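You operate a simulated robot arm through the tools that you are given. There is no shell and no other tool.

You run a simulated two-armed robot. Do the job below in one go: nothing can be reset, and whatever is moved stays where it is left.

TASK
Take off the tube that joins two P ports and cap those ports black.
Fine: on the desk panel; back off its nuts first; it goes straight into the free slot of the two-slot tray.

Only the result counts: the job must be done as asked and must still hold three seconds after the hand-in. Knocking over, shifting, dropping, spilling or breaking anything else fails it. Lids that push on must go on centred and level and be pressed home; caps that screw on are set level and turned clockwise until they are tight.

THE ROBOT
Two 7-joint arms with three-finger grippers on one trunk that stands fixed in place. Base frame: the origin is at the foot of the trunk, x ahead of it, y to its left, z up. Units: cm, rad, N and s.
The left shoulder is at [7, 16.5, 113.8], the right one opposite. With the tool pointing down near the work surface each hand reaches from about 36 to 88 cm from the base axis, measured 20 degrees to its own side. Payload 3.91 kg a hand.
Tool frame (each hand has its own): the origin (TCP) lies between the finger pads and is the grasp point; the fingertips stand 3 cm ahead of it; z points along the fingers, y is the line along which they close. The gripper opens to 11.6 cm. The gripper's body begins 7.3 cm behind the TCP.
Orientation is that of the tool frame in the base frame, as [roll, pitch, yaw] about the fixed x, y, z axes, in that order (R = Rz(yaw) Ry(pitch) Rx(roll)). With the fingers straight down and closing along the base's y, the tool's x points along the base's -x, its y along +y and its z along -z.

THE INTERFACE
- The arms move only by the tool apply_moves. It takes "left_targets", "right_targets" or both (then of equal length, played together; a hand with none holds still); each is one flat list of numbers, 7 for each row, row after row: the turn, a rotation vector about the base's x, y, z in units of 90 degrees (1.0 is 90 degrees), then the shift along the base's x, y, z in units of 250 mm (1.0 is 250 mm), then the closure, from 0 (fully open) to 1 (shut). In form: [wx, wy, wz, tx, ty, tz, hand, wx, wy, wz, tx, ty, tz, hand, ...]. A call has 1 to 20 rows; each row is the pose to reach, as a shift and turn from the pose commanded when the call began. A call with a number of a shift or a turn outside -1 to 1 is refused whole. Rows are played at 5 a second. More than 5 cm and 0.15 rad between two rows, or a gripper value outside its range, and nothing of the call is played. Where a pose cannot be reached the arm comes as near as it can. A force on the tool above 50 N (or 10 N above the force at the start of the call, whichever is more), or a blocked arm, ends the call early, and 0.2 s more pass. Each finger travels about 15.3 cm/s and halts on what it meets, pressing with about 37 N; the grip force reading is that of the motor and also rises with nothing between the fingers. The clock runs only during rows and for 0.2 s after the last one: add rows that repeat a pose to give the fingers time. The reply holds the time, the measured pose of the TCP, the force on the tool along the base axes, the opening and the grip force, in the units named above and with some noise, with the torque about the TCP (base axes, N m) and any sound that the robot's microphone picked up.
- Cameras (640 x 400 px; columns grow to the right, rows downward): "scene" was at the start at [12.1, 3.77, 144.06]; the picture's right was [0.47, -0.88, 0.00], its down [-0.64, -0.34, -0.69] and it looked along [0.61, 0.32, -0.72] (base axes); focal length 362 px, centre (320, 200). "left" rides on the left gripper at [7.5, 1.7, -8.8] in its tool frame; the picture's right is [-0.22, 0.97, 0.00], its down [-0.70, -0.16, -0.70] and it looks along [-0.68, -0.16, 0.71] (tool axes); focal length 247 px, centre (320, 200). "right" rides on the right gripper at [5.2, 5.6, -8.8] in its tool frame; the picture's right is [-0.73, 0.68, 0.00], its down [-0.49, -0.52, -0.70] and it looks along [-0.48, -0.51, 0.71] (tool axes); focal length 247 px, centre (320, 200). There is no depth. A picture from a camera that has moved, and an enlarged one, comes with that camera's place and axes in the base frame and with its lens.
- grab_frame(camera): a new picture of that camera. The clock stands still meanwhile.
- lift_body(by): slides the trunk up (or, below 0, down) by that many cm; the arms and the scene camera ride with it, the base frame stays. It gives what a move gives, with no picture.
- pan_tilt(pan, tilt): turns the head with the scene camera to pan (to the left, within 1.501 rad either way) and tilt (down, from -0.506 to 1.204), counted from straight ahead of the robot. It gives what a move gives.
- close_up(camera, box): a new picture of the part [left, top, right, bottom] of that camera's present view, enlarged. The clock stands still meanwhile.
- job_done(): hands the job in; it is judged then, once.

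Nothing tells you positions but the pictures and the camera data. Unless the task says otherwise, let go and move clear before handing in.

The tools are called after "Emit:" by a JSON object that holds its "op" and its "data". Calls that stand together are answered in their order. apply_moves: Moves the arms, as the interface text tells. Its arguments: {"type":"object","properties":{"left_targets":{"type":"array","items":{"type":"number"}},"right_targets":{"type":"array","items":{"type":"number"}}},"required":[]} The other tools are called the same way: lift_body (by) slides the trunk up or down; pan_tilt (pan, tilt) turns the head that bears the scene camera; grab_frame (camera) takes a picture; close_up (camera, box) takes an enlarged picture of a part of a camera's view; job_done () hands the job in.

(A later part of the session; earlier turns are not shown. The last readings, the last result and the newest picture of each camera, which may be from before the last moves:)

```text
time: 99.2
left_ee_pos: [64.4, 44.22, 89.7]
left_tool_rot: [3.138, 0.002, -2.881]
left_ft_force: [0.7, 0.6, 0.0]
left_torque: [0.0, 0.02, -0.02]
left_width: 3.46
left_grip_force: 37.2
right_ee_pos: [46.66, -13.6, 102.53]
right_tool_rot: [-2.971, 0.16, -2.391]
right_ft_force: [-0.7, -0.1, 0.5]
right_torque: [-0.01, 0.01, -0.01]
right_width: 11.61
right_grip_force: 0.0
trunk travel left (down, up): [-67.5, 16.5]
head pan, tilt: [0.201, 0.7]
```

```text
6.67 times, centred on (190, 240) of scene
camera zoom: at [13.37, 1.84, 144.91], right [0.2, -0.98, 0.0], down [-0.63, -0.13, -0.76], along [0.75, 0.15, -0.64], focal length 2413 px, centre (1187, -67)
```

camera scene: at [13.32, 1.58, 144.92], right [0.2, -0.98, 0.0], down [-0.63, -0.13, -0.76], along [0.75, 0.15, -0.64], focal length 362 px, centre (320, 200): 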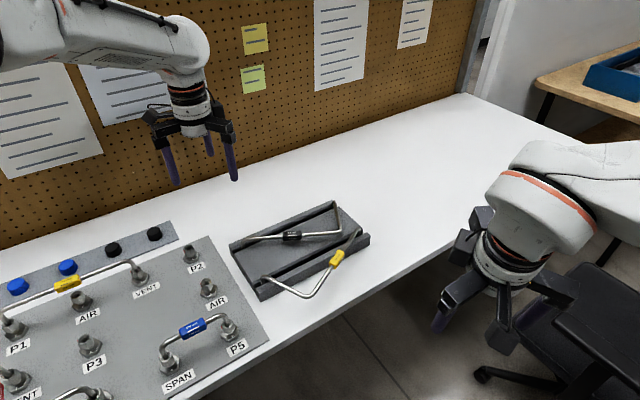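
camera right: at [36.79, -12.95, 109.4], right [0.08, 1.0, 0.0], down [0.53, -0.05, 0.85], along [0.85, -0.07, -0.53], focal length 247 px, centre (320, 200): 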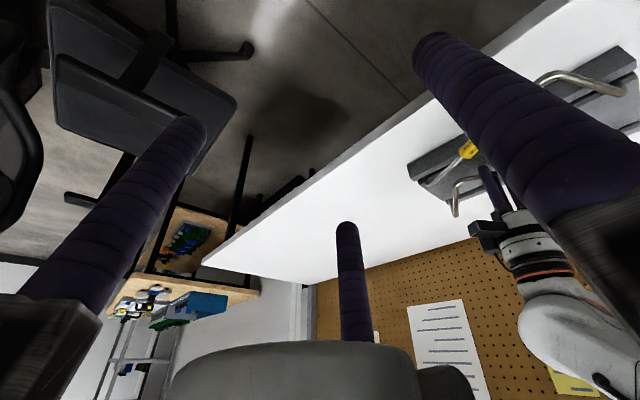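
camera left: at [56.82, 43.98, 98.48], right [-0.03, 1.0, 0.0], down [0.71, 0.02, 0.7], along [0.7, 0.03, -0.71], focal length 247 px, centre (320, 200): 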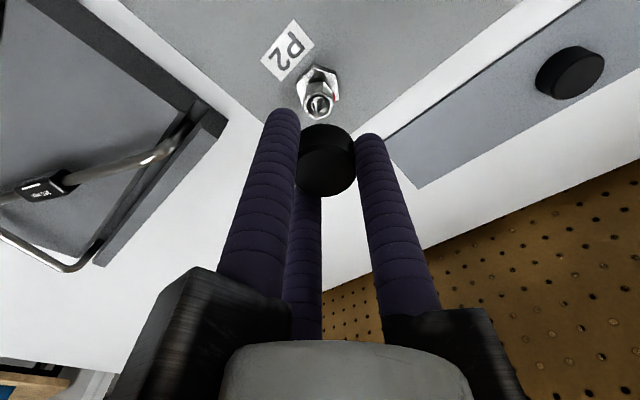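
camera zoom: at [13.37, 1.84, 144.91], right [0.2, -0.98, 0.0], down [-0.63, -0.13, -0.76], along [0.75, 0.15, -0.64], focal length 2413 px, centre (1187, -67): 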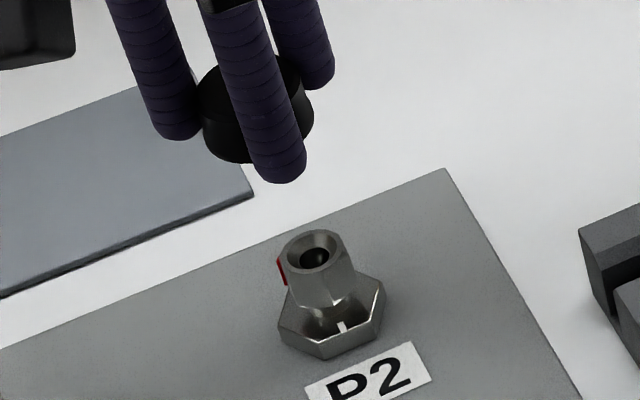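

Emit:
{"op": "close_up", "data": {"camera": "left", "box": [280, 55, 360, 125]}}

```text
5.71 times, centred on (320, 90) of left
camera zoom: at [56.82, 43.98, 98.48], right [-0.03, 1.0, 0.0], down [0.71, 0.02, 0.7], along [0.7, 0.03, -0.71], focal length 1411 px, centre (320, 829)
```

zoom: 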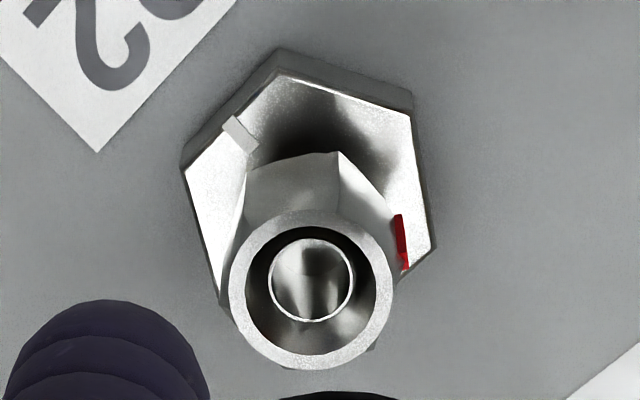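

Emit:
{"op": "apply_moves", "data": {"left_targets": [0, 0, 0, 0.0124, -0.004, -0.06, 0.9, 0, 0, 0, 0.0124, -0.004, -0.14, 0.9, 0, 0, 0, 0.0124, -0.004, -0.2, 0.9, 0, 0, 0, 0.0124, -0.004, -0.226, 0.9, 0, 0, 0, 0.0124, -0.004, -0.226, 0.9]}}

Emit:
{"op": "close_up", "data": {"camera": "left", "box": [260, 70, 380, 210]}}

Emit:
{"op": "close_up", "data": {"camera": "scene", "box": [160, 220, 220, 270]}}

```text
time: 100.4
left_ee_pos: [64.91, 44.22, 84.06]
left_tool_rot: [3.138, 0.001, -2.882]
left_ft_force: [-0.3, -0.2, -0.1]
left_torque: [0.03, 0.0, 0.04]
left_width: 3.47
left_grip_force: 37.2
right_ee_pos: [46.82, -13.57, 102.5]
right_tool_rot: [-2.97, 0.158, -2.39]
right_ft_force: [-0.3, -0.5, 0.0]
right_torque: [0.02, 0.02, -0.01]
right_width: 11.57
right_grip_force: 0.1
trunk travel left (down, up): [-67.5, 16.5]
head pan, tilt: [0.201, 0.7]
```

```text
2.86 times, centred on (320, 140) of left
camera zoom: at [57.25, 43.84, 92.81], right [-0.03, 1.0, 0.0], down [0.71, 0.02, 0.7], along [0.7, 0.03, -0.71], focal length 706 px, centre (320, 371)
```

zoom: 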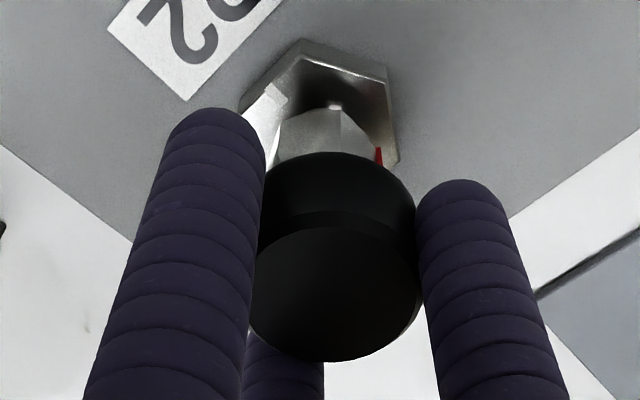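

```text
8.00 times, centred on (190, 245) of scene
camera zoom: at [13.3, 1.7, 144.92], right [0.2, -0.98, 0.0], down [-0.63, -0.13, -0.76], along [0.75, 0.15, -0.64], focal length 2895 px, centre (1360, -160)
```

zoom: 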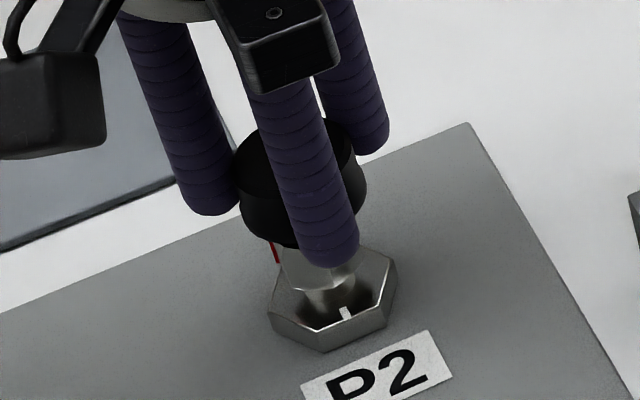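

Emit:
{"op": "apply_moves", "data": {"left_targets": [0, 0, 0, -0.0048, 0.0012, 0, 0.9, 0, 0, 0, -0.0048, 0.0012, 0, 0.9, 0, 0, 0, -0.0048, 0.0012, -0.008, 0.9, 0, 0, 0, -0.0048, 0.0012, -0.016, 0.9, 0, 0, 0, -0.0048, 0.0012, -0.016, 0.9]}}

Emit:
{"op": "grab_frame", "data": {"camera": "left"}}

Emit:
{"op": "close_up", "data": {"camera": "scene", "box": [160, 220, 220, 270]}}

```text
time: 101.6
left_ee_pos: [64.8, 44.21, 83.66]
left_tool_rot: [3.137, 0.001, -2.882]
left_ft_force: [-0.5, -0.3, 0.9]
left_torque: [0.02, 0.02, 0.0]
left_width: 3.37
left_grip_force: 37.0
right_ee_pos: [46.71, -13.73, 102.64]
right_tool_rot: [-2.972, 0.16, -2.392]
right_ft_force: [0.2, -0.3, -0.2]
right_torque: [0.0, 0.01, -0.01]
right_width: 11.6
right_grip_force: 0.1
trunk travel left (down, up): [-67.5, 16.5]
head pan, tilt: [0.201, 0.7]
```

```text
taken
camera left: at [57.16, 43.92, 92.44], right [-0.03, 1.0, 0.0], down [0.71, 0.02, 0.7], along [0.7, 0.03, -0.71], focal length 247 px, centre (320, 200)
```

left: 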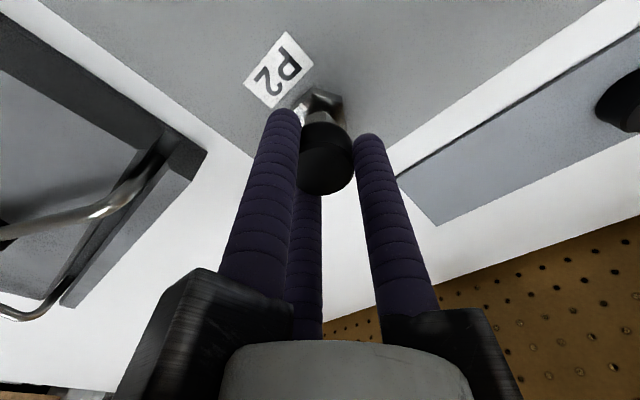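

```text
8.00 times, centred on (190, 245) of scene
camera zoom: at [13.31, 1.7, 144.92], right [0.2, -0.98, 0.0], down [-0.63, -0.13, -0.76], along [0.75, 0.15, -0.64], focal length 2895 px, centre (1360, -160)
```

zoom: 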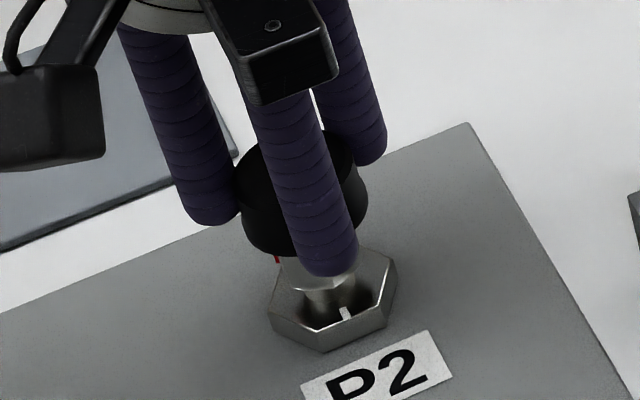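

Alignment is within half a millimetre. I'll lower the cap slowly onto the port.

Emit:
{"op": "apply_moves", "data": {"left_targets": [0, 0, 0, -0.001, 0, -0.006, 0.9, 0, 0, 0, -0.001, 0, -0.012, 0.9, 0, 0, 0, -0.001, 0, -0.018, 0.9, 0, 0, 0, -0.001, 0, -0.024, 0.9, 0, 0, 0, -0.001, 0, -0.03, 0.9, 0, 0, 0, -0.001, 0, -0.03, 0.9]}}

Emit:
{"op": "close_up", "data": {"camera": "scene", "box": [160, 220, 220, 270]}}

Emit:
{"op": "close_up", "data": {"camera": "left", "box": [260, 70, 380, 210]}}

```text
time: 103.0
left_ee_pos: [64.78, 44.2, 82.83]
left_tool_rot: [3.138, 0.002, -2.881]
left_ft_force: [0.3, 0.1, 0.0]
left_torque: [-0.02, 0.03, 0.0]
left_width: 3.38
left_grip_force: 36.8
right_ee_pos: [46.7, -13.54, 102.53]
right_tool_rot: [-2.971, 0.16, -2.391]
right_ft_force: [0.6, -0.1, -0.2]
right_torque: [0.02, 0.0, 0.02]
right_width: 11.62
right_grip_force: 0.2
trunk travel left (down, up): [-67.5, 16.5]
head pan, tilt: [0.201, 0.7]
```

```text
8.00 times, centred on (190, 245) of scene
camera zoom: at [13.31, 1.7, 144.92], right [0.2, -0.98, 0.0], down [-0.63, -0.13, -0.76], along [0.75, 0.15, -0.64], focal length 2895 px, centre (1360, -160)
```

zoom: 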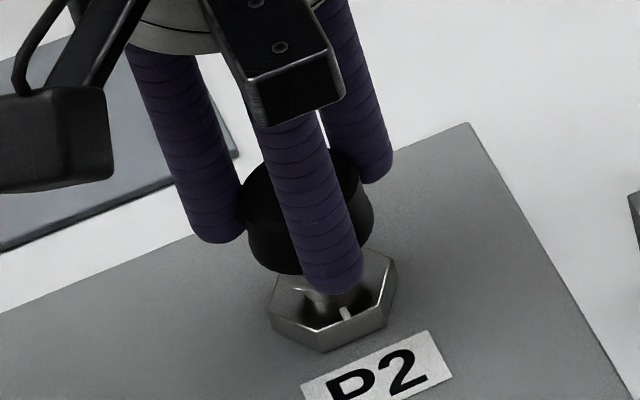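

```text
2.86 times, centred on (320, 140) of left
camera zoom: at [57.13, 43.9, 91.71], right [-0.03, 1.0, 0.0], down [0.71, 0.02, 0.7], along [0.7, 0.03, -0.71], focal length 706 px, centre (320, 371)
```

zoom: 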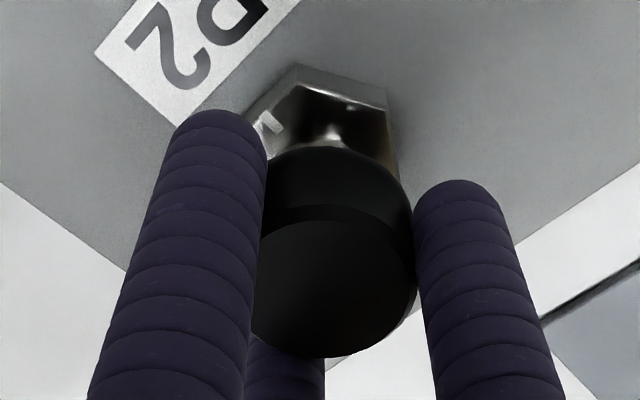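

Emit:
{"op": "apply_moves", "data": {"left_targets": [0, 0, 0, 0, 0, -0.006, 0.9, 0, 0, 0, 0, 0, -0.012, 0.9, 0, 0, 0, 0, 0, -0.018, 0.9, 0, 0, 0, 0, 0, -0.024, 0.9, 0, 0, 0, 0, 0, -0.03, 0.9, 0, 0, 0, 0, 0, -0.03, 0.9]}}

Emit:
{"op": "close_up", "data": {"camera": "scene", "box": [160, 220, 220, 270]}}

Emit:
{"op": "close_up", "data": {"camera": "left", "box": [260, 70, 380, 210]}}

```text
time: 104.4
left_ee_pos: [64.71, 44.09, 82.2]
left_tool_rot: [3.138, 0.002, -2.881]
left_ft_force: [-0.7, -0.4, 0.1]
left_torque: [0.0, 0.0, -0.02]
left_width: 3.37
left_grip_force: 37.3
right_ee_pos: [46.73, -13.55, 102.49]
right_tool_rot: [-2.972, 0.159, -2.392]
right_ft_force: [0.5, 0.0, -0.2]
right_torque: [-0.01, -0.05, 0.03]
right_width: 11.58
right_grip_force: 0.0
trunk travel left (down, up): [-67.5, 16.5]
head pan, tilt: [0.201, 0.7]
```

```text
8.00 times, centred on (190, 245) of scene
camera zoom: at [13.31, 1.71, 144.92], right [0.2, -0.98, 0.0], down [-0.63, -0.13, -0.76], along [0.75, 0.15, -0.64], focal length 2895 px, centre (1360, -160)
```

zoom: 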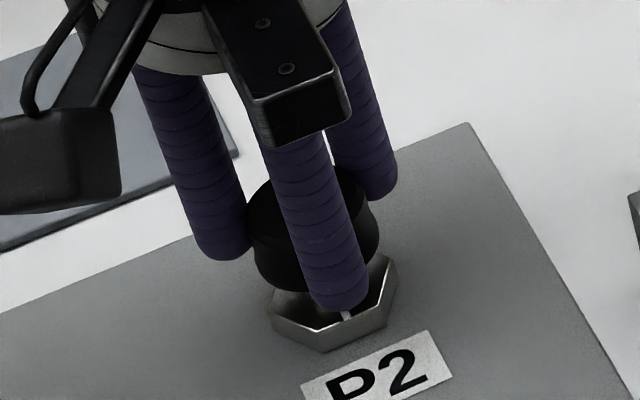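

```text
2.86 times, centred on (320, 140) of left
camera zoom: at [57.12, 43.91, 90.97], right [-0.03, 1.0, 0.0], down [0.71, 0.02, 0.7], along [0.7, 0.03, -0.71], focal length 706 px, centre (320, 371)
```

zoom: 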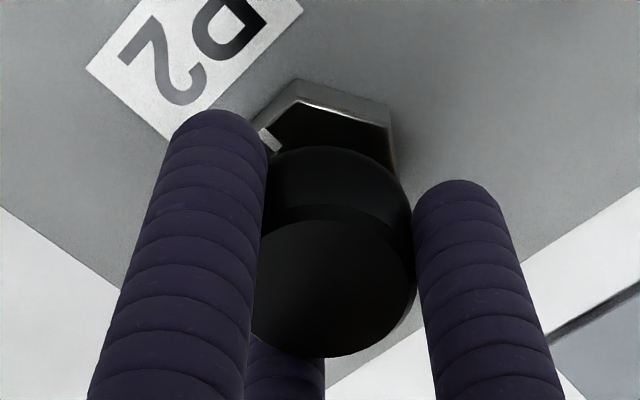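

The nut is inside the cap with no contact force. Going on down until it seats.

Emit:
{"op": "apply_moves", "data": {"left_targets": [0, 0, 0, 0, 0, -0.005, 0.9, 0, 0, 0, 0, 0, -0.01, 0.9, 0, 0, 0, 0, 0, -0.015, 0.9, 0, 0, 0, 0, 0, -0.02, 0.9, 0, 0, 0, 0, 0, -0.024, 0.9, 0, 0, 0, 0, 0, -0.024, 0.9]}}

Emit:
{"op": "close_up", "data": {"camera": "scene", "box": [160, 220, 220, 270]}}

Emit:
{"op": "close_up", "data": {"camera": "left", "box": [260, 70, 380, 210]}}

```text
time: 105.8
left_ee_pos: [64.77, 44.13, 81.97]
left_tool_rot: [3.138, 0.005, -2.881]
left_ft_force: [0.1, -0.6, 13.3]
left_torque: [0.03, -0.03, 0.0]
left_width: 3.35
left_grip_force: 37.2
right_ee_pos: [46.55, -13.65, 102.52]
right_tool_rot: [-2.971, 0.16, -2.391]
right_ft_force: [1.3, 1.0, -0.2]
right_torque: [0.02, 0.0, 0.01]
right_width: 11.6
right_grip_force: 0.0
trunk travel left (down, up): [-67.5, 16.5]
head pan, tilt: [0.201, 0.7]
```

```text
8.00 times, centred on (190, 245) of scene
camera zoom: at [13.14, 1.6, 144.95], right [0.2, -0.98, 0.0], down [-0.63, -0.13, -0.77], along [0.75, 0.15, -0.64], focal length 2895 px, centre (1360, -160)
```

zoom: 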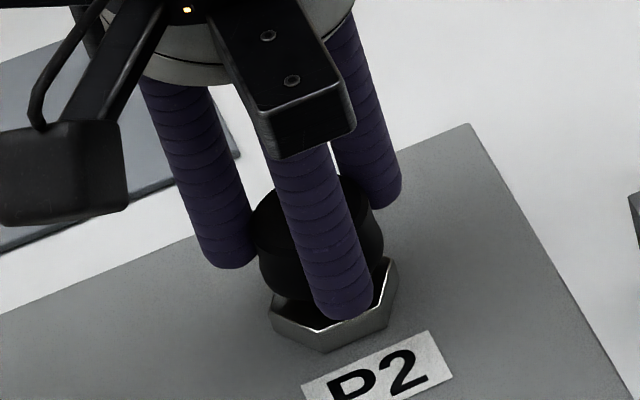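

```text
2.86 times, centred on (320, 140) of left
camera zoom: at [57.11, 43.88, 90.55], right [-0.03, 1.0, 0.01], down [0.71, 0.02, 0.7], along [0.7, 0.03, -0.71], focal length 706 px, centre (320, 371)
```

zoom: 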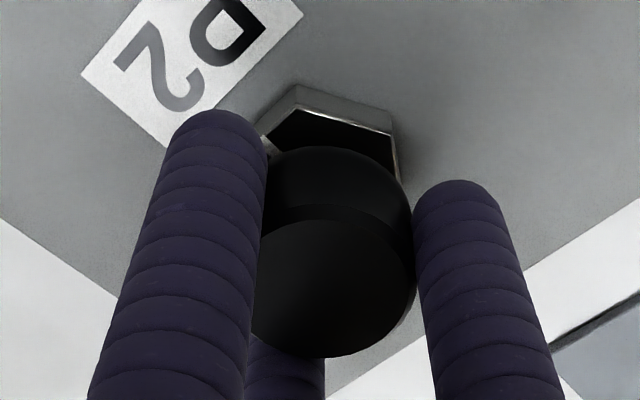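

Contact at 13 N with no tilt torque. I'll press further in small steps and listen for a click.

Emit:
{"op": "apply_moves", "data": {"left_targets": [0, 0, 0, 0, 0, -0.005, 0.95, 0, 0, 0, 0, 0, -0.01, 0.95, 0, 0, 0, 0, 0, -0.015, 0.95, 0, 0, 0, 0, 0, -0.02, 0.95, 0, 0, 0, 0, 0, -0.02, 0.95]}}

Emit:
{"op": "close_up", "data": {"camera": "scene", "box": [160, 220, 220, 270]}}

Emit:
{"op": "close_up", "data": {"camera": "left", "box": [260, 70, 380, 210]}}

```text
time: 107.0
left_ee_pos: [64.84, 44.21, 81.43]
left_tool_rot: [3.137, 0.011, -2.882]
left_ft_force: [6.2, 8.3, 36.8]
left_torque: [0.09, -0.08, -0.08]
left_width: 3.36
left_grip_force: 37.4
right_ee_pos: [46.4, -13.64, 102.57]
right_tool_rot: [-2.967, 0.161, -2.391]
right_ft_force: [-0.1, 0.1, -0.4]
right_torque: [-0.01, -0.03, 0.01]
right_width: 11.62
right_grip_force: 0.0
trunk travel left (down, up): [-67.5, 16.5]
head pan, tilt: [0.201, 0.7]
```

```text
8.00 times, centred on (190, 245) of scene
camera zoom: at [12.95, 1.52, 144.97], right [0.2, -0.98, 0.0], down [-0.63, -0.13, -0.77], along [0.75, 0.15, -0.64], focal length 2895 px, centre (1360, -160)
```

zoom: 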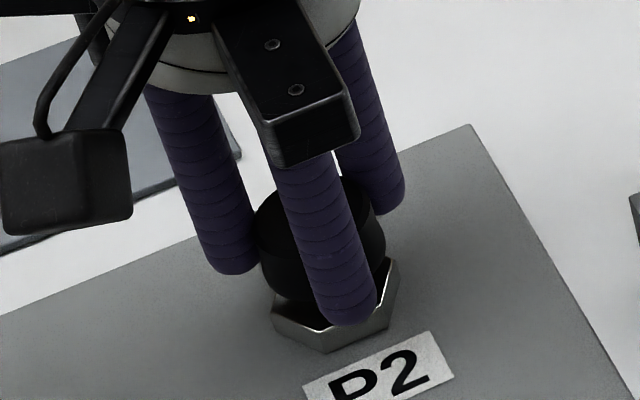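

```text
2.86 times, centred on (320, 140) of left
camera zoom: at [57.05, 43.84, 90.29], right [-0.03, 1.0, 0.01], down [0.71, 0.02, 0.71], along [0.71, 0.03, -0.71], focal length 706 px, centre (320, 371)
```

zoom: 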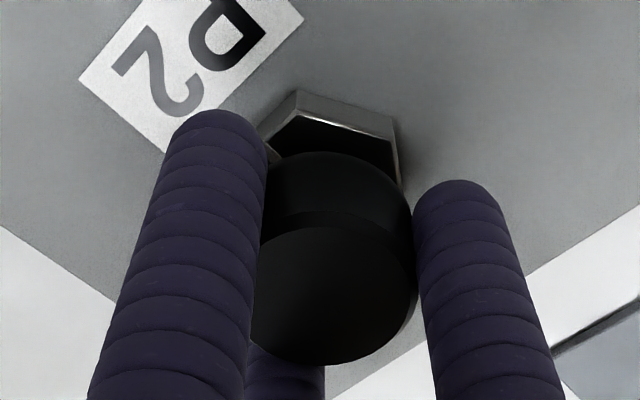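

Force has risen to 37 N without a click, so it may be a screw cap that has met its thread. I'll ease the push a little and test-turn clockwise.

Emit:
{"op": "apply_moves", "data": {"left_targets": [0, 0, 0, 0, 0, 0.006, 0.95, 0, 0, -0.07, 0, 0, 0.006, 0.95, 0, 0, -0.14, 0, 0, 0.006, 0.95, 0, 0, -0.21, 0, 0, 0.006, 0.95, 0, 0, -0.28, 0, 0, 0.006, 0.95, 0, 0, -0.35, 0, 0, 0.006, 0.95, 0, 0, -0.35, 0, 0, 0.006, 0.95]}}

Emit:
{"op": "close_up", "data": {"camera": "scene", "box": [160, 220, 220, 270]}}

Emit:
{"op": "close_up", "data": {"camera": "left", "box": [260, 70, 380, 210]}}

```text
time: 108.6
left_ee_pos: [64.84, 44.27, 81.29]
left_tool_rot: [3.138, 0.004, 2.848]
left_ft_force: [13.6, 9.6, 15.3]
left_torque: [0.09, -0.14, 0.79]
left_width: 3.33
left_grip_force: 37.1
right_ee_pos: [46.72, -13.58, 102.54]
right_tool_rot: [-2.97, 0.158, -2.391]
right_ft_force: [-1.1, -0.2, 0.3]
right_torque: [-0.01, 0.03, 0.02]
right_width: 11.6
right_grip_force: 0.1
trunk travel left (down, up): [-67.5, 16.5]
head pan, tilt: [0.201, 0.7]
```

```text
8.00 times, centred on (190, 245) of scene
camera zoom: at [13.31, 1.71, 144.91], right [0.2, -0.98, 0.0], down [-0.63, -0.13, -0.76], along [0.75, 0.15, -0.64], focal length 2895 px, centre (1360, -160)
```

zoom: 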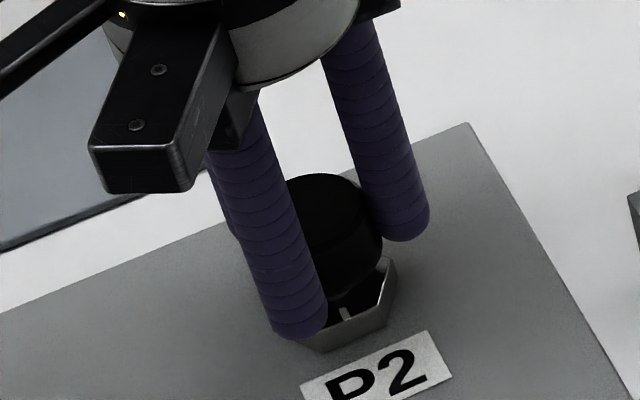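

```text
2.86 times, centred on (320, 140) of left
camera zoom: at [58.17, 47.98, 90.07], right [0.49, 0.87, 0.01], down [0.62, -0.36, 0.7], along [0.61, -0.34, -0.71], focal length 706 px, centre (320, 371)
```

zoom: 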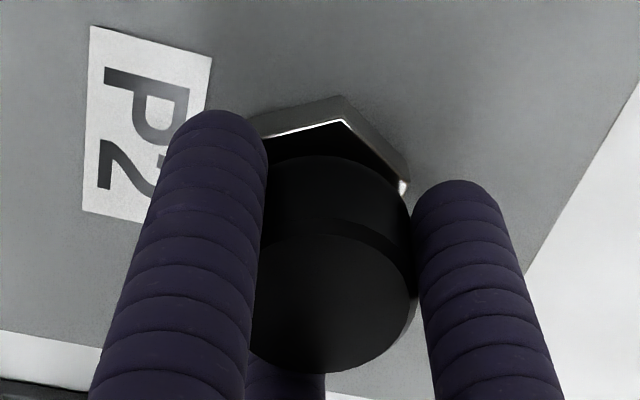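

Turning met 0.8 N m of resistance and the cap's top stayed at z ≈ 80.6 (it seems stopped, the fingers slid on it). I'll release, rise and look at how the cap sits.

Emit:
{"op": "apply_moves", "data": {"left_targets": [0, 0, 0.03, 0, 0, 0.008, 0.95, 0, 0, 0.03, 0, 0, 0.008, 0.8, 0, 0, 0.03, 0, 0, 0.008, 0.6, 0, 0, 0.03, 0, 0, 0.008, 0.5, 0, 0, 0.03, 0, 0, 0.1, 0.5, 0, 0, 0.03, 0, 0, 0.25, 0.5, 0, 0, 0.03, 0, 0, 0.4, 0.5, 0, 0, 0.03, 0, 0, 0.4, 0.5]}}

Emit:
{"op": "grab_frame", "data": {"camera": "left"}}

Emit:
{"op": "close_up", "data": {"camera": "left", "box": [270, 40, 370, 120]}}

Emit:
{"op": "close_up", "data": {"camera": "scene", "box": [165, 220, 215, 270]}}

```text
time: 110.4
left_ee_pos: [64.79, 43.83, 91.13]
left_tool_rot: [3.138, 0.002, 2.899]
left_ft_force: [0.6, -0.6, -0.1]
left_torque: [-0.03, 0.01, 0.01]
left_width: 5.8
left_grip_force: 0.1
right_ee_pos: [46.72, -13.55, 102.45]
right_tool_rot: [-2.971, 0.158, -2.39]
right_ft_force: [0.1, -0.5, -0.4]
right_torque: [-0.04, 0.0, -0.03]
right_width: 11.6
right_grip_force: 0.0
trunk travel left (down, up): [-67.5, 16.5]
head pan, tilt: [0.201, 0.7]
```

```text
taken
camera left: at [57.89, 47.43, 99.98], right [0.45, 0.89, 0.0], down [0.64, -0.32, 0.7], along [0.63, -0.31, -0.71], focal length 247 px, centre (320, 200)
```

left: 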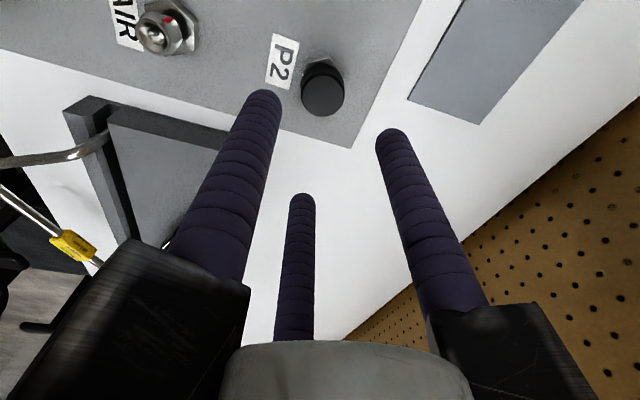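

```text
5.00 times, centred on (320, 80) of left
camera zoom: at [57.89, 47.43, 99.98], right [0.45, 0.89, 0.0], down [0.64, -0.32, 0.7], along [0.63, -0.31, -0.71], focal length 1235 px, centre (320, 800)
```

zoom: 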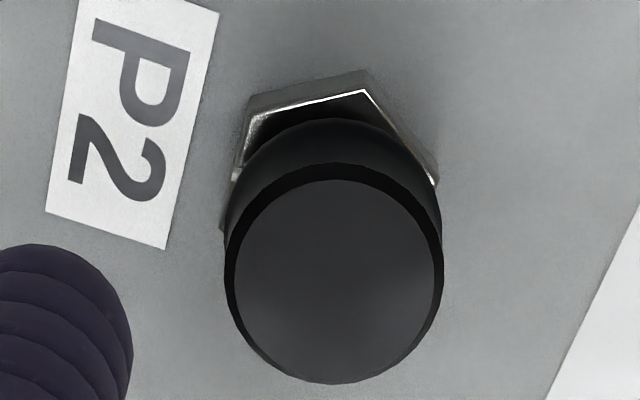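

```text
8.00 times, centred on (190, 245) of scene
camera zoom: at [13.38, 1.75, 144.91], right [0.2, -0.98, 0.0], down [-0.63, -0.13, -0.76], along [0.75, 0.15, -0.64], focal length 2895 px, centre (1360, -160)
```

zoom: 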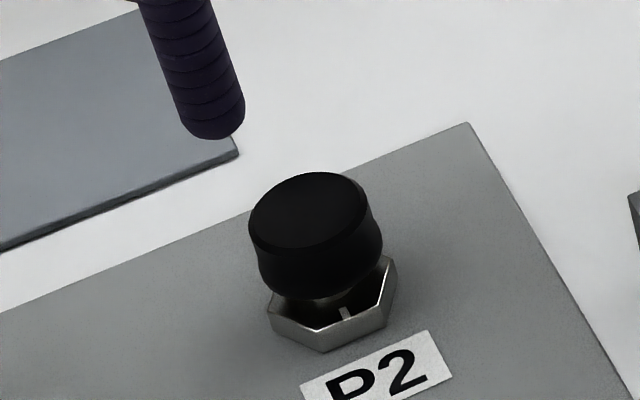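

The cap sits level with its roof on the nut. To learn whether it must still be screwed, I'll regrip it without downward load and turn clockwise a little, watching the torque.

Emit:
{"op": "apply_moves", "data": {"left_targets": [0, 0, 0, 0.0028, 0.0076, -0.1, 0.5, 0, 0, 0, 0.0028, 0.0076, -0.25, 0.5, 0, 0, 0, 0.0028, 0.0076, -0.36, 0.5, 0, 0, 0, 0.0028, 0.0076, -0.383, 0.5, 0, 0, 0, 0.0028, 0.0076, -0.383, 0.65, 0, 0, 0, 0.0028, 0.0076, -0.383, 0.8, 0, 0, 0, 0.0028, 0.0076, -0.383, 0.95, 0, 0, 0, 0.0028, 0.0076, -0.383, 0.95]}}

Emit:
{"op": "apply_moves", "data": {"left_targets": [0, 0, -0.04, 0, 0, 0, 0.95, 0, 0, -0.08, 0, 0, 0, 0.95, 0, 0, -0.08, 0, 0, 0, 0.95]}}

Emit:
{"op": "apply_moves", "data": {"left_targets": [0, 0, -0.05, 0, 0, 0, 0.95, 0, 0, -0.1, 0, 0, 0, 0.95, 0, 0, -0.1, 0, 0, 0, 0.95]}}

Emit:
{"op": "close_up", "data": {"camera": "left", "box": [260, 70, 380, 210]}}

```text
time: 112.2
left_ee_pos: [64.9, 44.25, 81.7]
left_tool_rot: [3.138, 0.003, 2.896]
left_ft_force: [-1.7, -10.2, -4.6]
left_torque: [-0.19, 0.04, -0.01]
left_width: 3.38
left_grip_force: 37.4
right_ee_pos: [46.73, -13.82, 102.5]
right_tool_rot: [-2.972, 0.161, -2.392]
right_ft_force: [0.8, 0.4, 0.4]
right_torque: [0.03, 0.01, 0.03]
right_width: 11.6
right_grip_force: 0.0
trunk travel left (down, up): [-67.5, 16.5]
head pan, tilt: [0.201, 0.7]
```

```text
time: 113.0
left_ee_pos: [64.86, 44.24, 81.77]
left_tool_rot: [3.138, 0.002, 2.771]
left_ft_force: [-3.8, -12.9, -3.6]
left_torque: [-0.29, 0.0, 0.0]
left_width: 3.36
left_grip_force: 37.4
right_ee_pos: [46.64, -13.69, 102.38]
right_tool_rot: [-2.973, 0.159, -2.389]
right_ft_force: [0.7, -0.6, -0.3]
right_torque: [0.0, 0.0, -0.01]
right_width: 11.59
right_grip_force: 0.0
trunk travel left (down, up): [-67.5, 16.5]
head pan, tilt: [0.201, 0.7]
```

```text
time: 113.8
left_ee_pos: [64.82, 44.45, 81.74]
left_tool_rot: [3.135, 0.002, 2.614]
left_ft_force: [-1.7, -10.5, -0.1]
left_torque: [-0.22, 0.02, 0.01]
left_width: 3.36
left_grip_force: 36.9
right_ee_pos: [46.68, -13.61, 102.53]
right_tool_rot: [-2.971, 0.161, -2.392]
right_ft_force: [-0.7, 0.7, -0.4]
right_torque: [0.01, -0.02, -0.02]
right_width: 11.59
right_grip_force: 0.2
trunk travel left (down, up): [-67.5, 16.5]
head pan, tilt: [0.201, 0.7]
```

```text
2.86 times, centred on (320, 140) of left
camera zoom: at [59.27, 49.57, 90.6], right [0.68, 0.73, 0.01], down [0.52, -0.49, 0.7], along [0.51, -0.48, -0.71], focal length 706 px, centre (320, 371)
```

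zoom: 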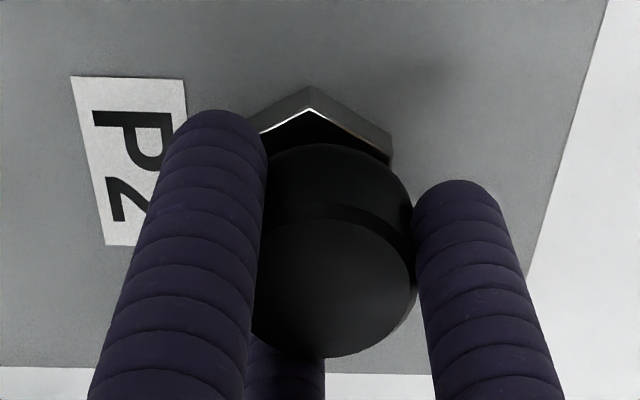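

With no axial load the cap spins freely (torque ≈ 0), so nothing is tight yet. I'll press lightly (~10 N) while turning clockwise and watch whether it advances.

Emit:
{"op": "apply_moves", "data": {"left_targets": [0, 0, 0, 0, -0.005, -0.008, 0.95, 0, 0, -0.07, 0, -0.006, -0.012, 0.95, 0, 0, -0.14, 0, -0.006, -0.012, 0.95, 0, 0, -0.21, 0, -0.006, -0.012, 0.95, 0, 0, -0.28, 0, -0.006, -0.012, 0.95, 0, 0, -0.35, 0, -0.006, -0.012, 0.95, 0, 0, -0.42, 0, -0.006, -0.012, 0.95, 0, 0, -0.49, 0, -0.006, -0.012, 0.95, 0, 0, -0.49, 0, -0.006, -0.012, 0.95]}}

Emit:
{"op": "close_up", "data": {"camera": "left", "box": [260, 70, 380, 210]}}

Emit:
{"op": "close_up", "data": {"camera": "scene", "box": [165, 220, 215, 270]}}

```text
time: 115.8
left_ee_pos: [64.68, 44.32, 81.35]
left_tool_rot: [3.136, 0.002, 1.846]
left_ft_force: [0.6, 1.0, 6.3]
left_torque: [-0.02, -0.01, -0.01]
left_width: 3.36
left_grip_force: 36.9
right_ee_pos: [46.6, -13.69, 102.63]
right_tool_rot: [-2.972, 0.161, -2.39]
right_ft_force: [0.0, 0.0, -0.4]
right_torque: [0.0, -0.04, -0.01]
right_width: 11.63
right_grip_force: 0.0
trunk travel left (down, up): [-67.5, 16.5]
head pan, tilt: [0.201, 0.7]
```

```text
2.86 times, centred on (320, 140) of left
camera zoom: at [64.42, 51.98, 90.19], right [1.0, 0.05, 0.0], down [0.03, -0.71, 0.7], along [0.04, -0.7, -0.71], focal length 706 px, centre (320, 371)
```

zoom: 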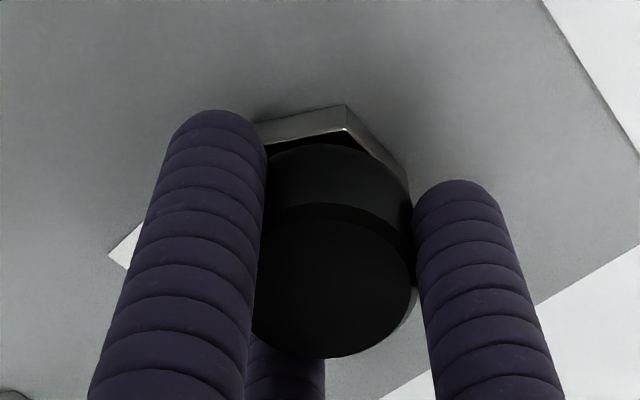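

```text
8.00 times, centred on (190, 245) of scene
camera zoom: at [13.24, 1.65, 144.93], right [0.2, -0.98, 0.0], down [-0.63, -0.13, -0.77], along [0.75, 0.15, -0.64], focal length 2895 px, centre (1360, -160)
```

zoom: 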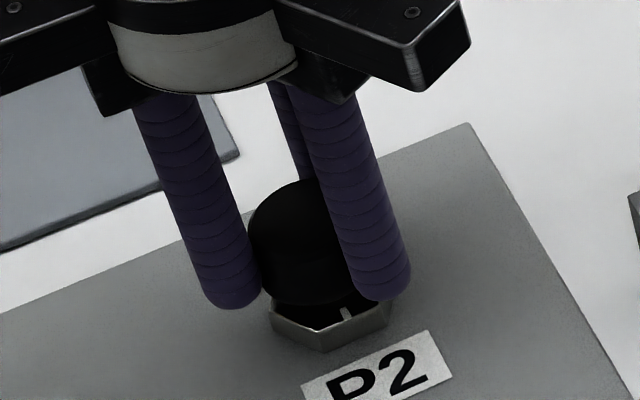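

The cap advanced about 3 mm with this turn under only 6 N and no torque: it does screw down. I'll regrip and continue clockwise until it becomes tight.

Emit:
{"op": "apply_moves", "data": {"left_targets": [0, 0, 0, 0, 0, 0, 0.7, 0, 0, 0, 0, 0, 0, 0.5, 0, 0, 0.09, 0, 0, 0, 0.5, 0, 0, 0.18, 0, 0, 0, 0.5, 0, 0, 0.27, 0, 0, 0, 0.5, 0, 0, 0.36, 0, 0, 0, 0.5, 0, 0, 0.45, 0, 0, 0, 0.5, 0, 0, 0.54, 0, 0, 0, 0.5, 0, 0, 0.63, 0, 0, 0, 0.5, 0, 0, 0.72, 0, 0, 0, 0.5, 0, 0, 0.81, 0, 0, 0, 0.5, 0, 0, 0.9, 0, 0, 0, 0.5, 0, 0, 0.96, 0, 0, 0, 0.5, 0, 0, 0.96, 0, 0, 0, 0.65, 0, 0, 0.96, 0, 0, 0, 0.8, 0, 0, 0.96, 0, 0, 0, 0.95, 0, 0, 0.96, 0, 0, 0, 0.95]}}

Emit:
{"op": "apply_moves", "data": {"left_targets": [0, 0, -0.08, 0, 0, -0.004, 0.95, 0, 0, -0.16, 0, 0, -0.006, 0.95, 0, 0, -0.24, 0, 0, -0.007, 0.95, 0, 0, -0.32, 0, 0, -0.008, 0.95, 0, 0, -0.4, 0, 0, -0.009, 0.95, 0, 0, -0.48, 0, 0, -0.01, 0.95, 0, 0, -0.48, 0, 0, -0.01, 0.95]}}

Emit:
{"op": "close_up", "data": {"camera": "left", "box": [260, 70, 380, 210]}}

```text
time: 119.4
left_ee_pos: [64.7, 43.79, 81.38]
left_tool_rot: [3.138, 0.002, -2.929]
left_ft_force: [-18.8, -24.3, -2.1]
left_torque: [-0.67, 0.34, -0.02]
left_width: 4.17
left_grip_force: 35.4
right_ee_pos: [46.55, -13.93, 102.5]
right_tool_rot: [-2.97, 0.162, -2.39]
right_ft_force: [0.1, 0.2, -0.4]
right_torque: [-0.02, -0.02, -0.01]
right_width: 11.58
right_grip_force: 0.0
trunk travel left (down, up): [-67.5, 16.5]
head pan, tilt: [0.201, 0.7]
```

```text
time: 121.0
left_ee_pos: [64.6, 44.09, 81.31]
left_tool_rot: [3.137, 0.002, 2.598]
left_ft_force: [-23.7, -20.0, 4.5]
left_torque: [-0.73, 0.78, 0.0]
left_width: 4.15
left_grip_force: 35.6
right_ee_pos: [46.39, -13.79, 102.58]
right_tool_rot: [-2.971, 0.161, -2.391]
right_ft_force: [-0.5, -0.2, 0.4]
right_torque: [0.0, -0.04, 0.0]
right_width: 11.6
right_grip_force: 0.1
trunk travel left (down, up): [-67.5, 16.5]
head pan, tilt: [0.201, 0.7]
```

```text
2.86 times, centred on (320, 140) of left
camera zoom: at [59.01, 49.38, 90.12], right [0.7, 0.72, 0.01], down [0.51, -0.5, 0.7], along [0.51, -0.48, -0.71], focal length 706 px, centre (320, 371)
```

zoom: 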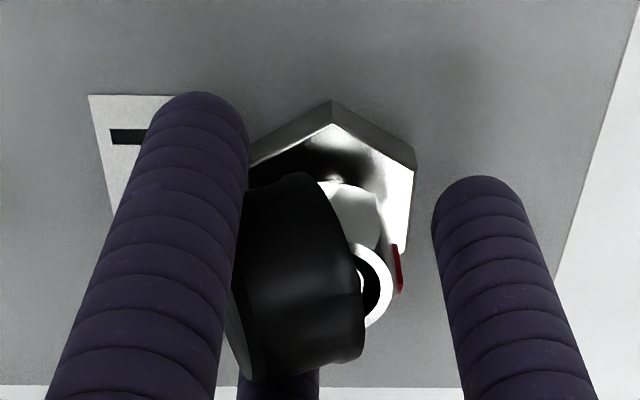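

The cap has come off the nut and is now pinched askew between the fingers and the nut. I'll look from all cameras before doing anything.

Emit:
{"op": "grab_frame", "data": {"camera": "left"}}

Emit:
{"op": "close_up", "data": {"camera": "scene", "box": [160, 215, 220, 270]}}

Emit:
{"op": "close_up", "data": {"camera": "left", "box": [280, 120, 390, 210]}}

```text
taken
camera left: at [59.01, 49.38, 90.12], right [0.7, 0.72, 0.01], down [0.51, -0.5, 0.7], along [0.51, -0.48, -0.71], focal length 247 px, centre (320, 200)
```

left: 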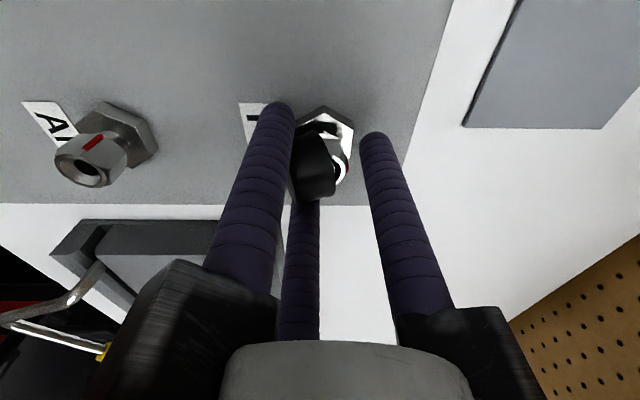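

```text
7.27 times, centred on (190, 242) of scene
camera zoom: at [12.93, 1.39, 144.96], right [0.2, -0.98, 0.0], down [-0.63, -0.13, -0.77], along [0.75, 0.15, -0.64], focal length 2632 px, centre (1266, -109)
```

zoom: 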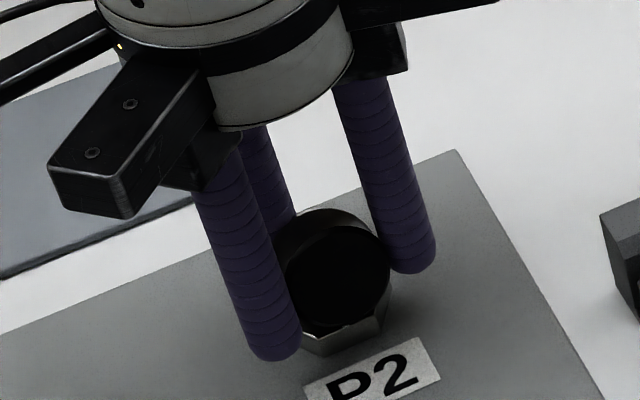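

```text
4.44 times, centred on (335, 165) of left
camera zoom: at [59.01, 49.38, 90.12], right [0.7, 0.72, 0.01], down [0.51, -0.5, 0.7], along [0.51, -0.48, -0.71], focal length 1098 px, centre (253, 356)
```

zoom: 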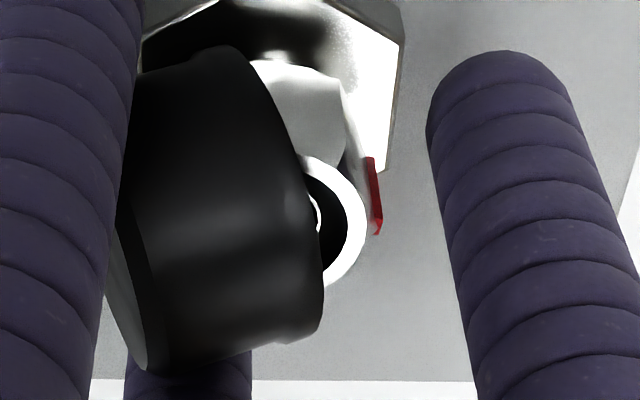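

The cap lies on its side against the nut, its top facing the robot side, pinned by two fingers. Lifting slowly while they press on its top face should tip it back upright over the nut; I'll go in small steps and watch.

Emit:
{"op": "apply_moves", "data": {"left_targets": [0, 0, 0, 0, 0, 0.008, 0.95, 0, 0, 0, 0, 0, 0.016, 0.95, 0, 0, 0, 0, 0, 0.016, 0.95]}}

Emit:
{"op": "close_up", "data": {"camera": "left", "box": [260, 90, 400, 210]}}

Emit:
{"op": "close_up", "data": {"camera": "scene", "box": [160, 215, 220, 270]}}

```text
time: 121.8
left_ee_pos: [64.66, 44.14, 81.39]
left_tool_rot: [3.14, -0.001, 2.601]
left_ft_force: [-22.9, -16.9, -13.5]
left_torque: [-0.57, 0.58, 0.02]
left_width: 4.21
left_grip_force: 35.6
right_ee_pos: [46.53, -13.67, 102.58]
right_tool_rot: [-2.971, 0.16, -2.392]
right_ft_force: [-0.3, -0.4, -0.2]
right_torque: [0.0, -0.02, -0.01]
right_width: 11.6
right_grip_force: 0.1
trunk travel left (down, up): [-67.5, 16.5]
head pan, tilt: [0.201, 0.7]
```

```text
3.33 times, centred on (330, 150) of left
camera zoom: at [59.09, 49.46, 90.23], right [0.69, 0.72, 0.0], down [0.51, -0.5, 0.7], along [0.5, -0.48, -0.72], focal length 823 px, centre (287, 367)
```

zoom: 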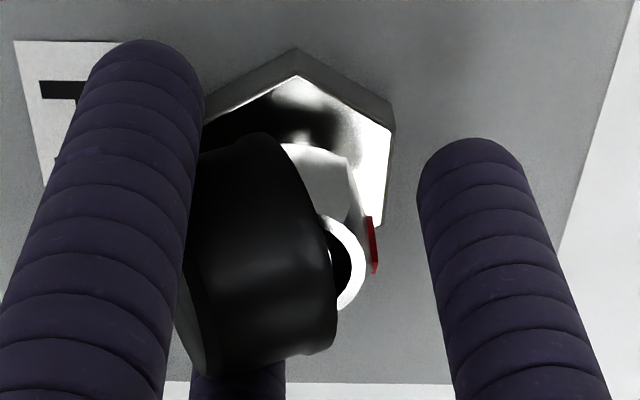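

```text
7.27 times, centred on (190, 242) of scene
camera zoom: at [13.17, 1.59, 144.92], right [0.2, -0.98, 0.0], down [-0.63, -0.13, -0.77], along [0.75, 0.15, -0.64], focal length 2632 px, centre (1266, -109)
```

zoom: 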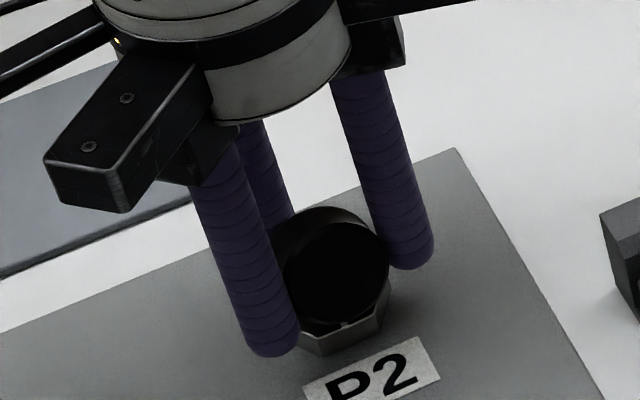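

Emit:
{"op": "apply_moves", "data": {"left_targets": [0, 0, 0, 0, 0, 0.008, 0.95, 0, 0, 0, 0, 0, 0.016, 0.95, 0, 0, 0, 0, 0, 0.016, 0.95]}}

Emit:
{"op": "close_up", "data": {"camera": "left", "box": [260, 90, 400, 210]}}

Emit:
{"op": "close_up", "data": {"camera": "scene", "box": [160, 215, 220, 270]}}

```text
time: 122.6
left_ee_pos: [64.71, 44.2, 81.58]
left_tool_rot: [3.141, -0.002, 2.6]
left_ft_force: [-18.2, -12.8, -24.1]
left_torque: [-0.45, 0.27, 0.04]
left_width: 4.17
left_grip_force: 35.9
right_ee_pos: [46.69, -13.67, 102.51]
right_tool_rot: [-2.971, 0.158, -2.39]
right_ft_force: [0.2, 0.6, -0.5]
right_torque: [0.01, -0.02, 0.02]
right_width: 11.59
right_grip_force: 0.0
trunk travel left (down, up): [-67.5, 16.5]
head pan, tilt: [0.201, 0.7]
```

```text
3.33 times, centred on (330, 150) of left
camera zoom: at [59.21, 49.57, 90.48], right [0.69, 0.72, 0.0], down [0.52, -0.5, 0.7], along [0.5, -0.49, -0.72], focal length 823 px, centre (287, 367)
```

zoom: 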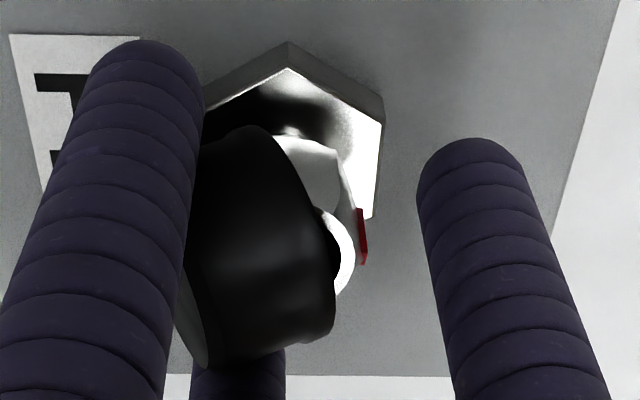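

```text
7.27 times, centred on (190, 242) of scene
camera zoom: at [13.39, 1.73, 144.9], right [0.2, -0.98, 0.0], down [-0.63, -0.13, -0.76], along [0.75, 0.15, -0.64], focal length 2632 px, centre (1266, -109)
```

zoom: 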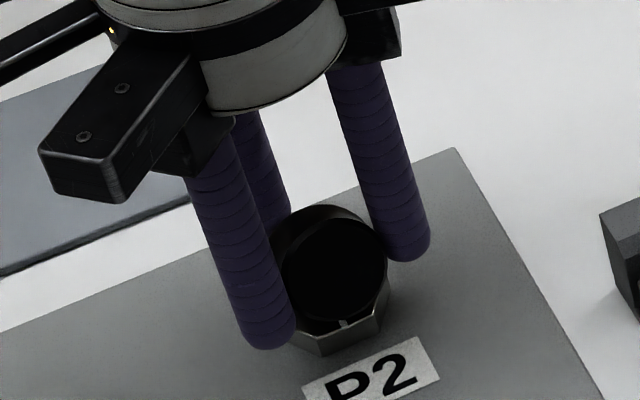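

Emit:
{"op": "apply_moves", "data": {"left_targets": [0, 0, 0, 0, 0, 0.01, 0.95, 0, 0, 0, 0, 0, 0.02, 0.95, 0, 0, 0, 0, 0, 0.03, 0.95, 0, 0, 0, 0, 0, 0.03, 0.95]}}

Emit:
{"op": "close_up", "data": {"camera": "left", "box": [260, 90, 400, 210]}}

Emit:
{"op": "close_up", "data": {"camera": "scene", "box": [160, 215, 220, 270]}}

```text
time: 123.6
left_ee_pos: [64.89, 44.46, 82.4]
left_tool_rot: [3.14, -0.001, 2.601]
left_ft_force: [-9.3, -4.2, -26.0]
left_torque: [0.05, 0.17, 0.05]
left_width: 3.96
left_grip_force: 34.0
right_ee_pos: [46.91, -13.49, 102.47]
right_tool_rot: [-2.971, 0.158, -2.392]
right_ft_force: [-0.1, -0.9, 0.4]
right_torque: [0.0, 0.0, -0.02]
right_width: 11.57
right_grip_force: 0.1
trunk travel left (down, up): [-67.5, 16.5]
head pan, tilt: [0.201, 0.7]
```

```text
3.33 times, centred on (330, 150) of left
camera zoom: at [59.4, 49.75, 91.21], right [0.69, 0.72, 0.0], down [0.51, -0.5, 0.7], along [0.5, -0.49, -0.71], focal length 823 px, centre (287, 367)
```

zoom: 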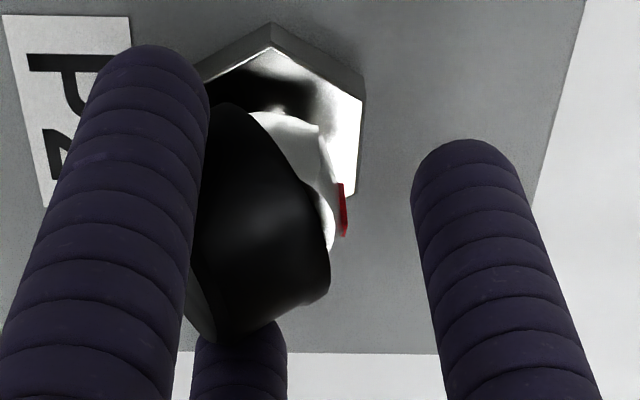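

```text
7.27 times, centred on (190, 242) of scene
camera zoom: at [13.53, 1.92, 144.89], right [0.2, -0.98, 0.0], down [-0.63, -0.13, -0.76], along [0.75, 0.15, -0.65], focal length 2632 px, centre (1266, -109)
```

zoom: 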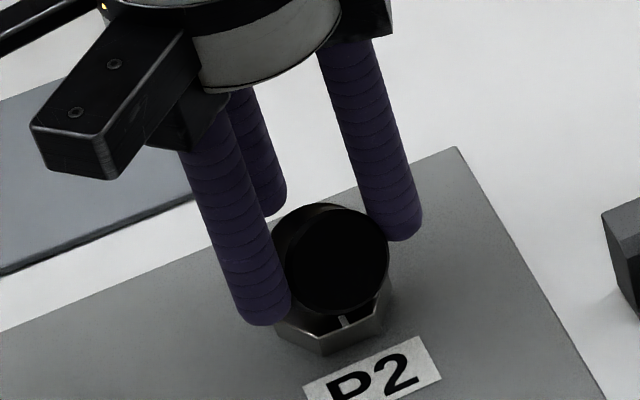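

Emit:
{"op": "apply_moves", "data": {"left_targets": [0, 0, 0, 0, 0, 0.01, 0.95, 0, 0, 0, 0, 0, 0.02, 0.95, 0, 0, 0, 0, 0, 0.02, 0.95]}}

Emit:
{"op": "close_up", "data": {"camera": "left", "box": [260, 90, 400, 210]}}

Emit:
{"op": "close_up", "data": {"camera": "scene", "box": [160, 215, 220, 270]}}

```text
time: 124.4
left_ee_pos: [65.08, 44.47, 82.76]
left_tool_rot: [-3.141, 0.0, 2.598]
left_ft_force: [-5.4, -4.3, -32.3]
left_torque: [0.14, -0.03, 0.02]
left_width: 3.96
left_grip_force: 33.8
right_ee_pos: [46.89, -13.49, 102.46]
right_tool_rot: [-2.971, 0.157, -2.39]
right_ft_force: [-0.4, -0.1, 0.5]
right_torque: [0.02, 0.0, 0.01]
right_width: 11.63
right_grip_force: 0.0
trunk travel left (down, up): [-67.5, 16.5]
head pan, tilt: [0.201, 0.7]
```

```text
3.33 times, centred on (330, 150) of left
camera zoom: at [59.48, 49.69, 91.57], right [0.69, 0.72, 0.0], down [0.51, -0.5, 0.7], along [0.5, -0.49, -0.71], focal length 823 px, centre (287, 367)
```

zoom: 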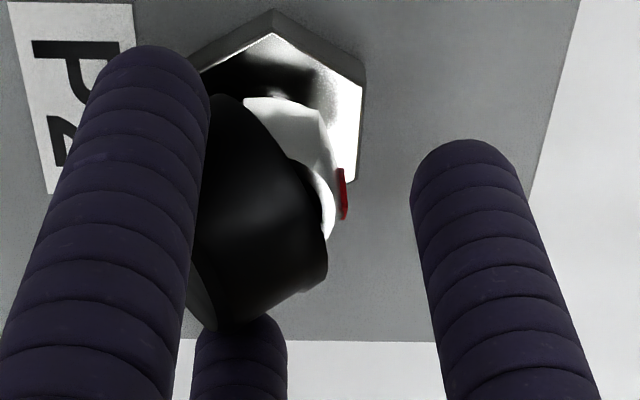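

```text
7.27 times, centred on (190, 242) of scene
camera zoom: at [13.65, 1.92, 144.88], right [0.2, -0.98, 0.0], down [-0.63, -0.13, -0.76], along [0.75, 0.15, -0.65], focal length 2632 px, centre (1266, -109)
```

zoom: 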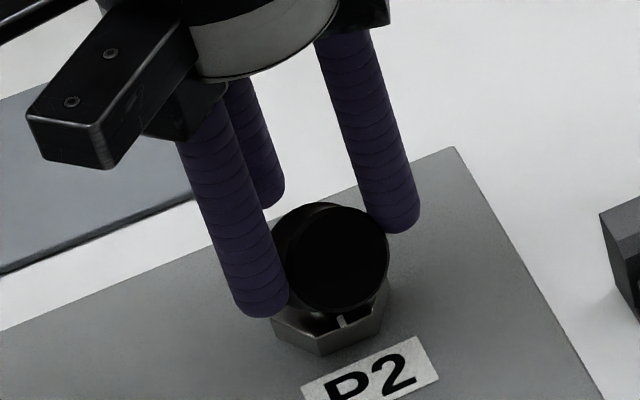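

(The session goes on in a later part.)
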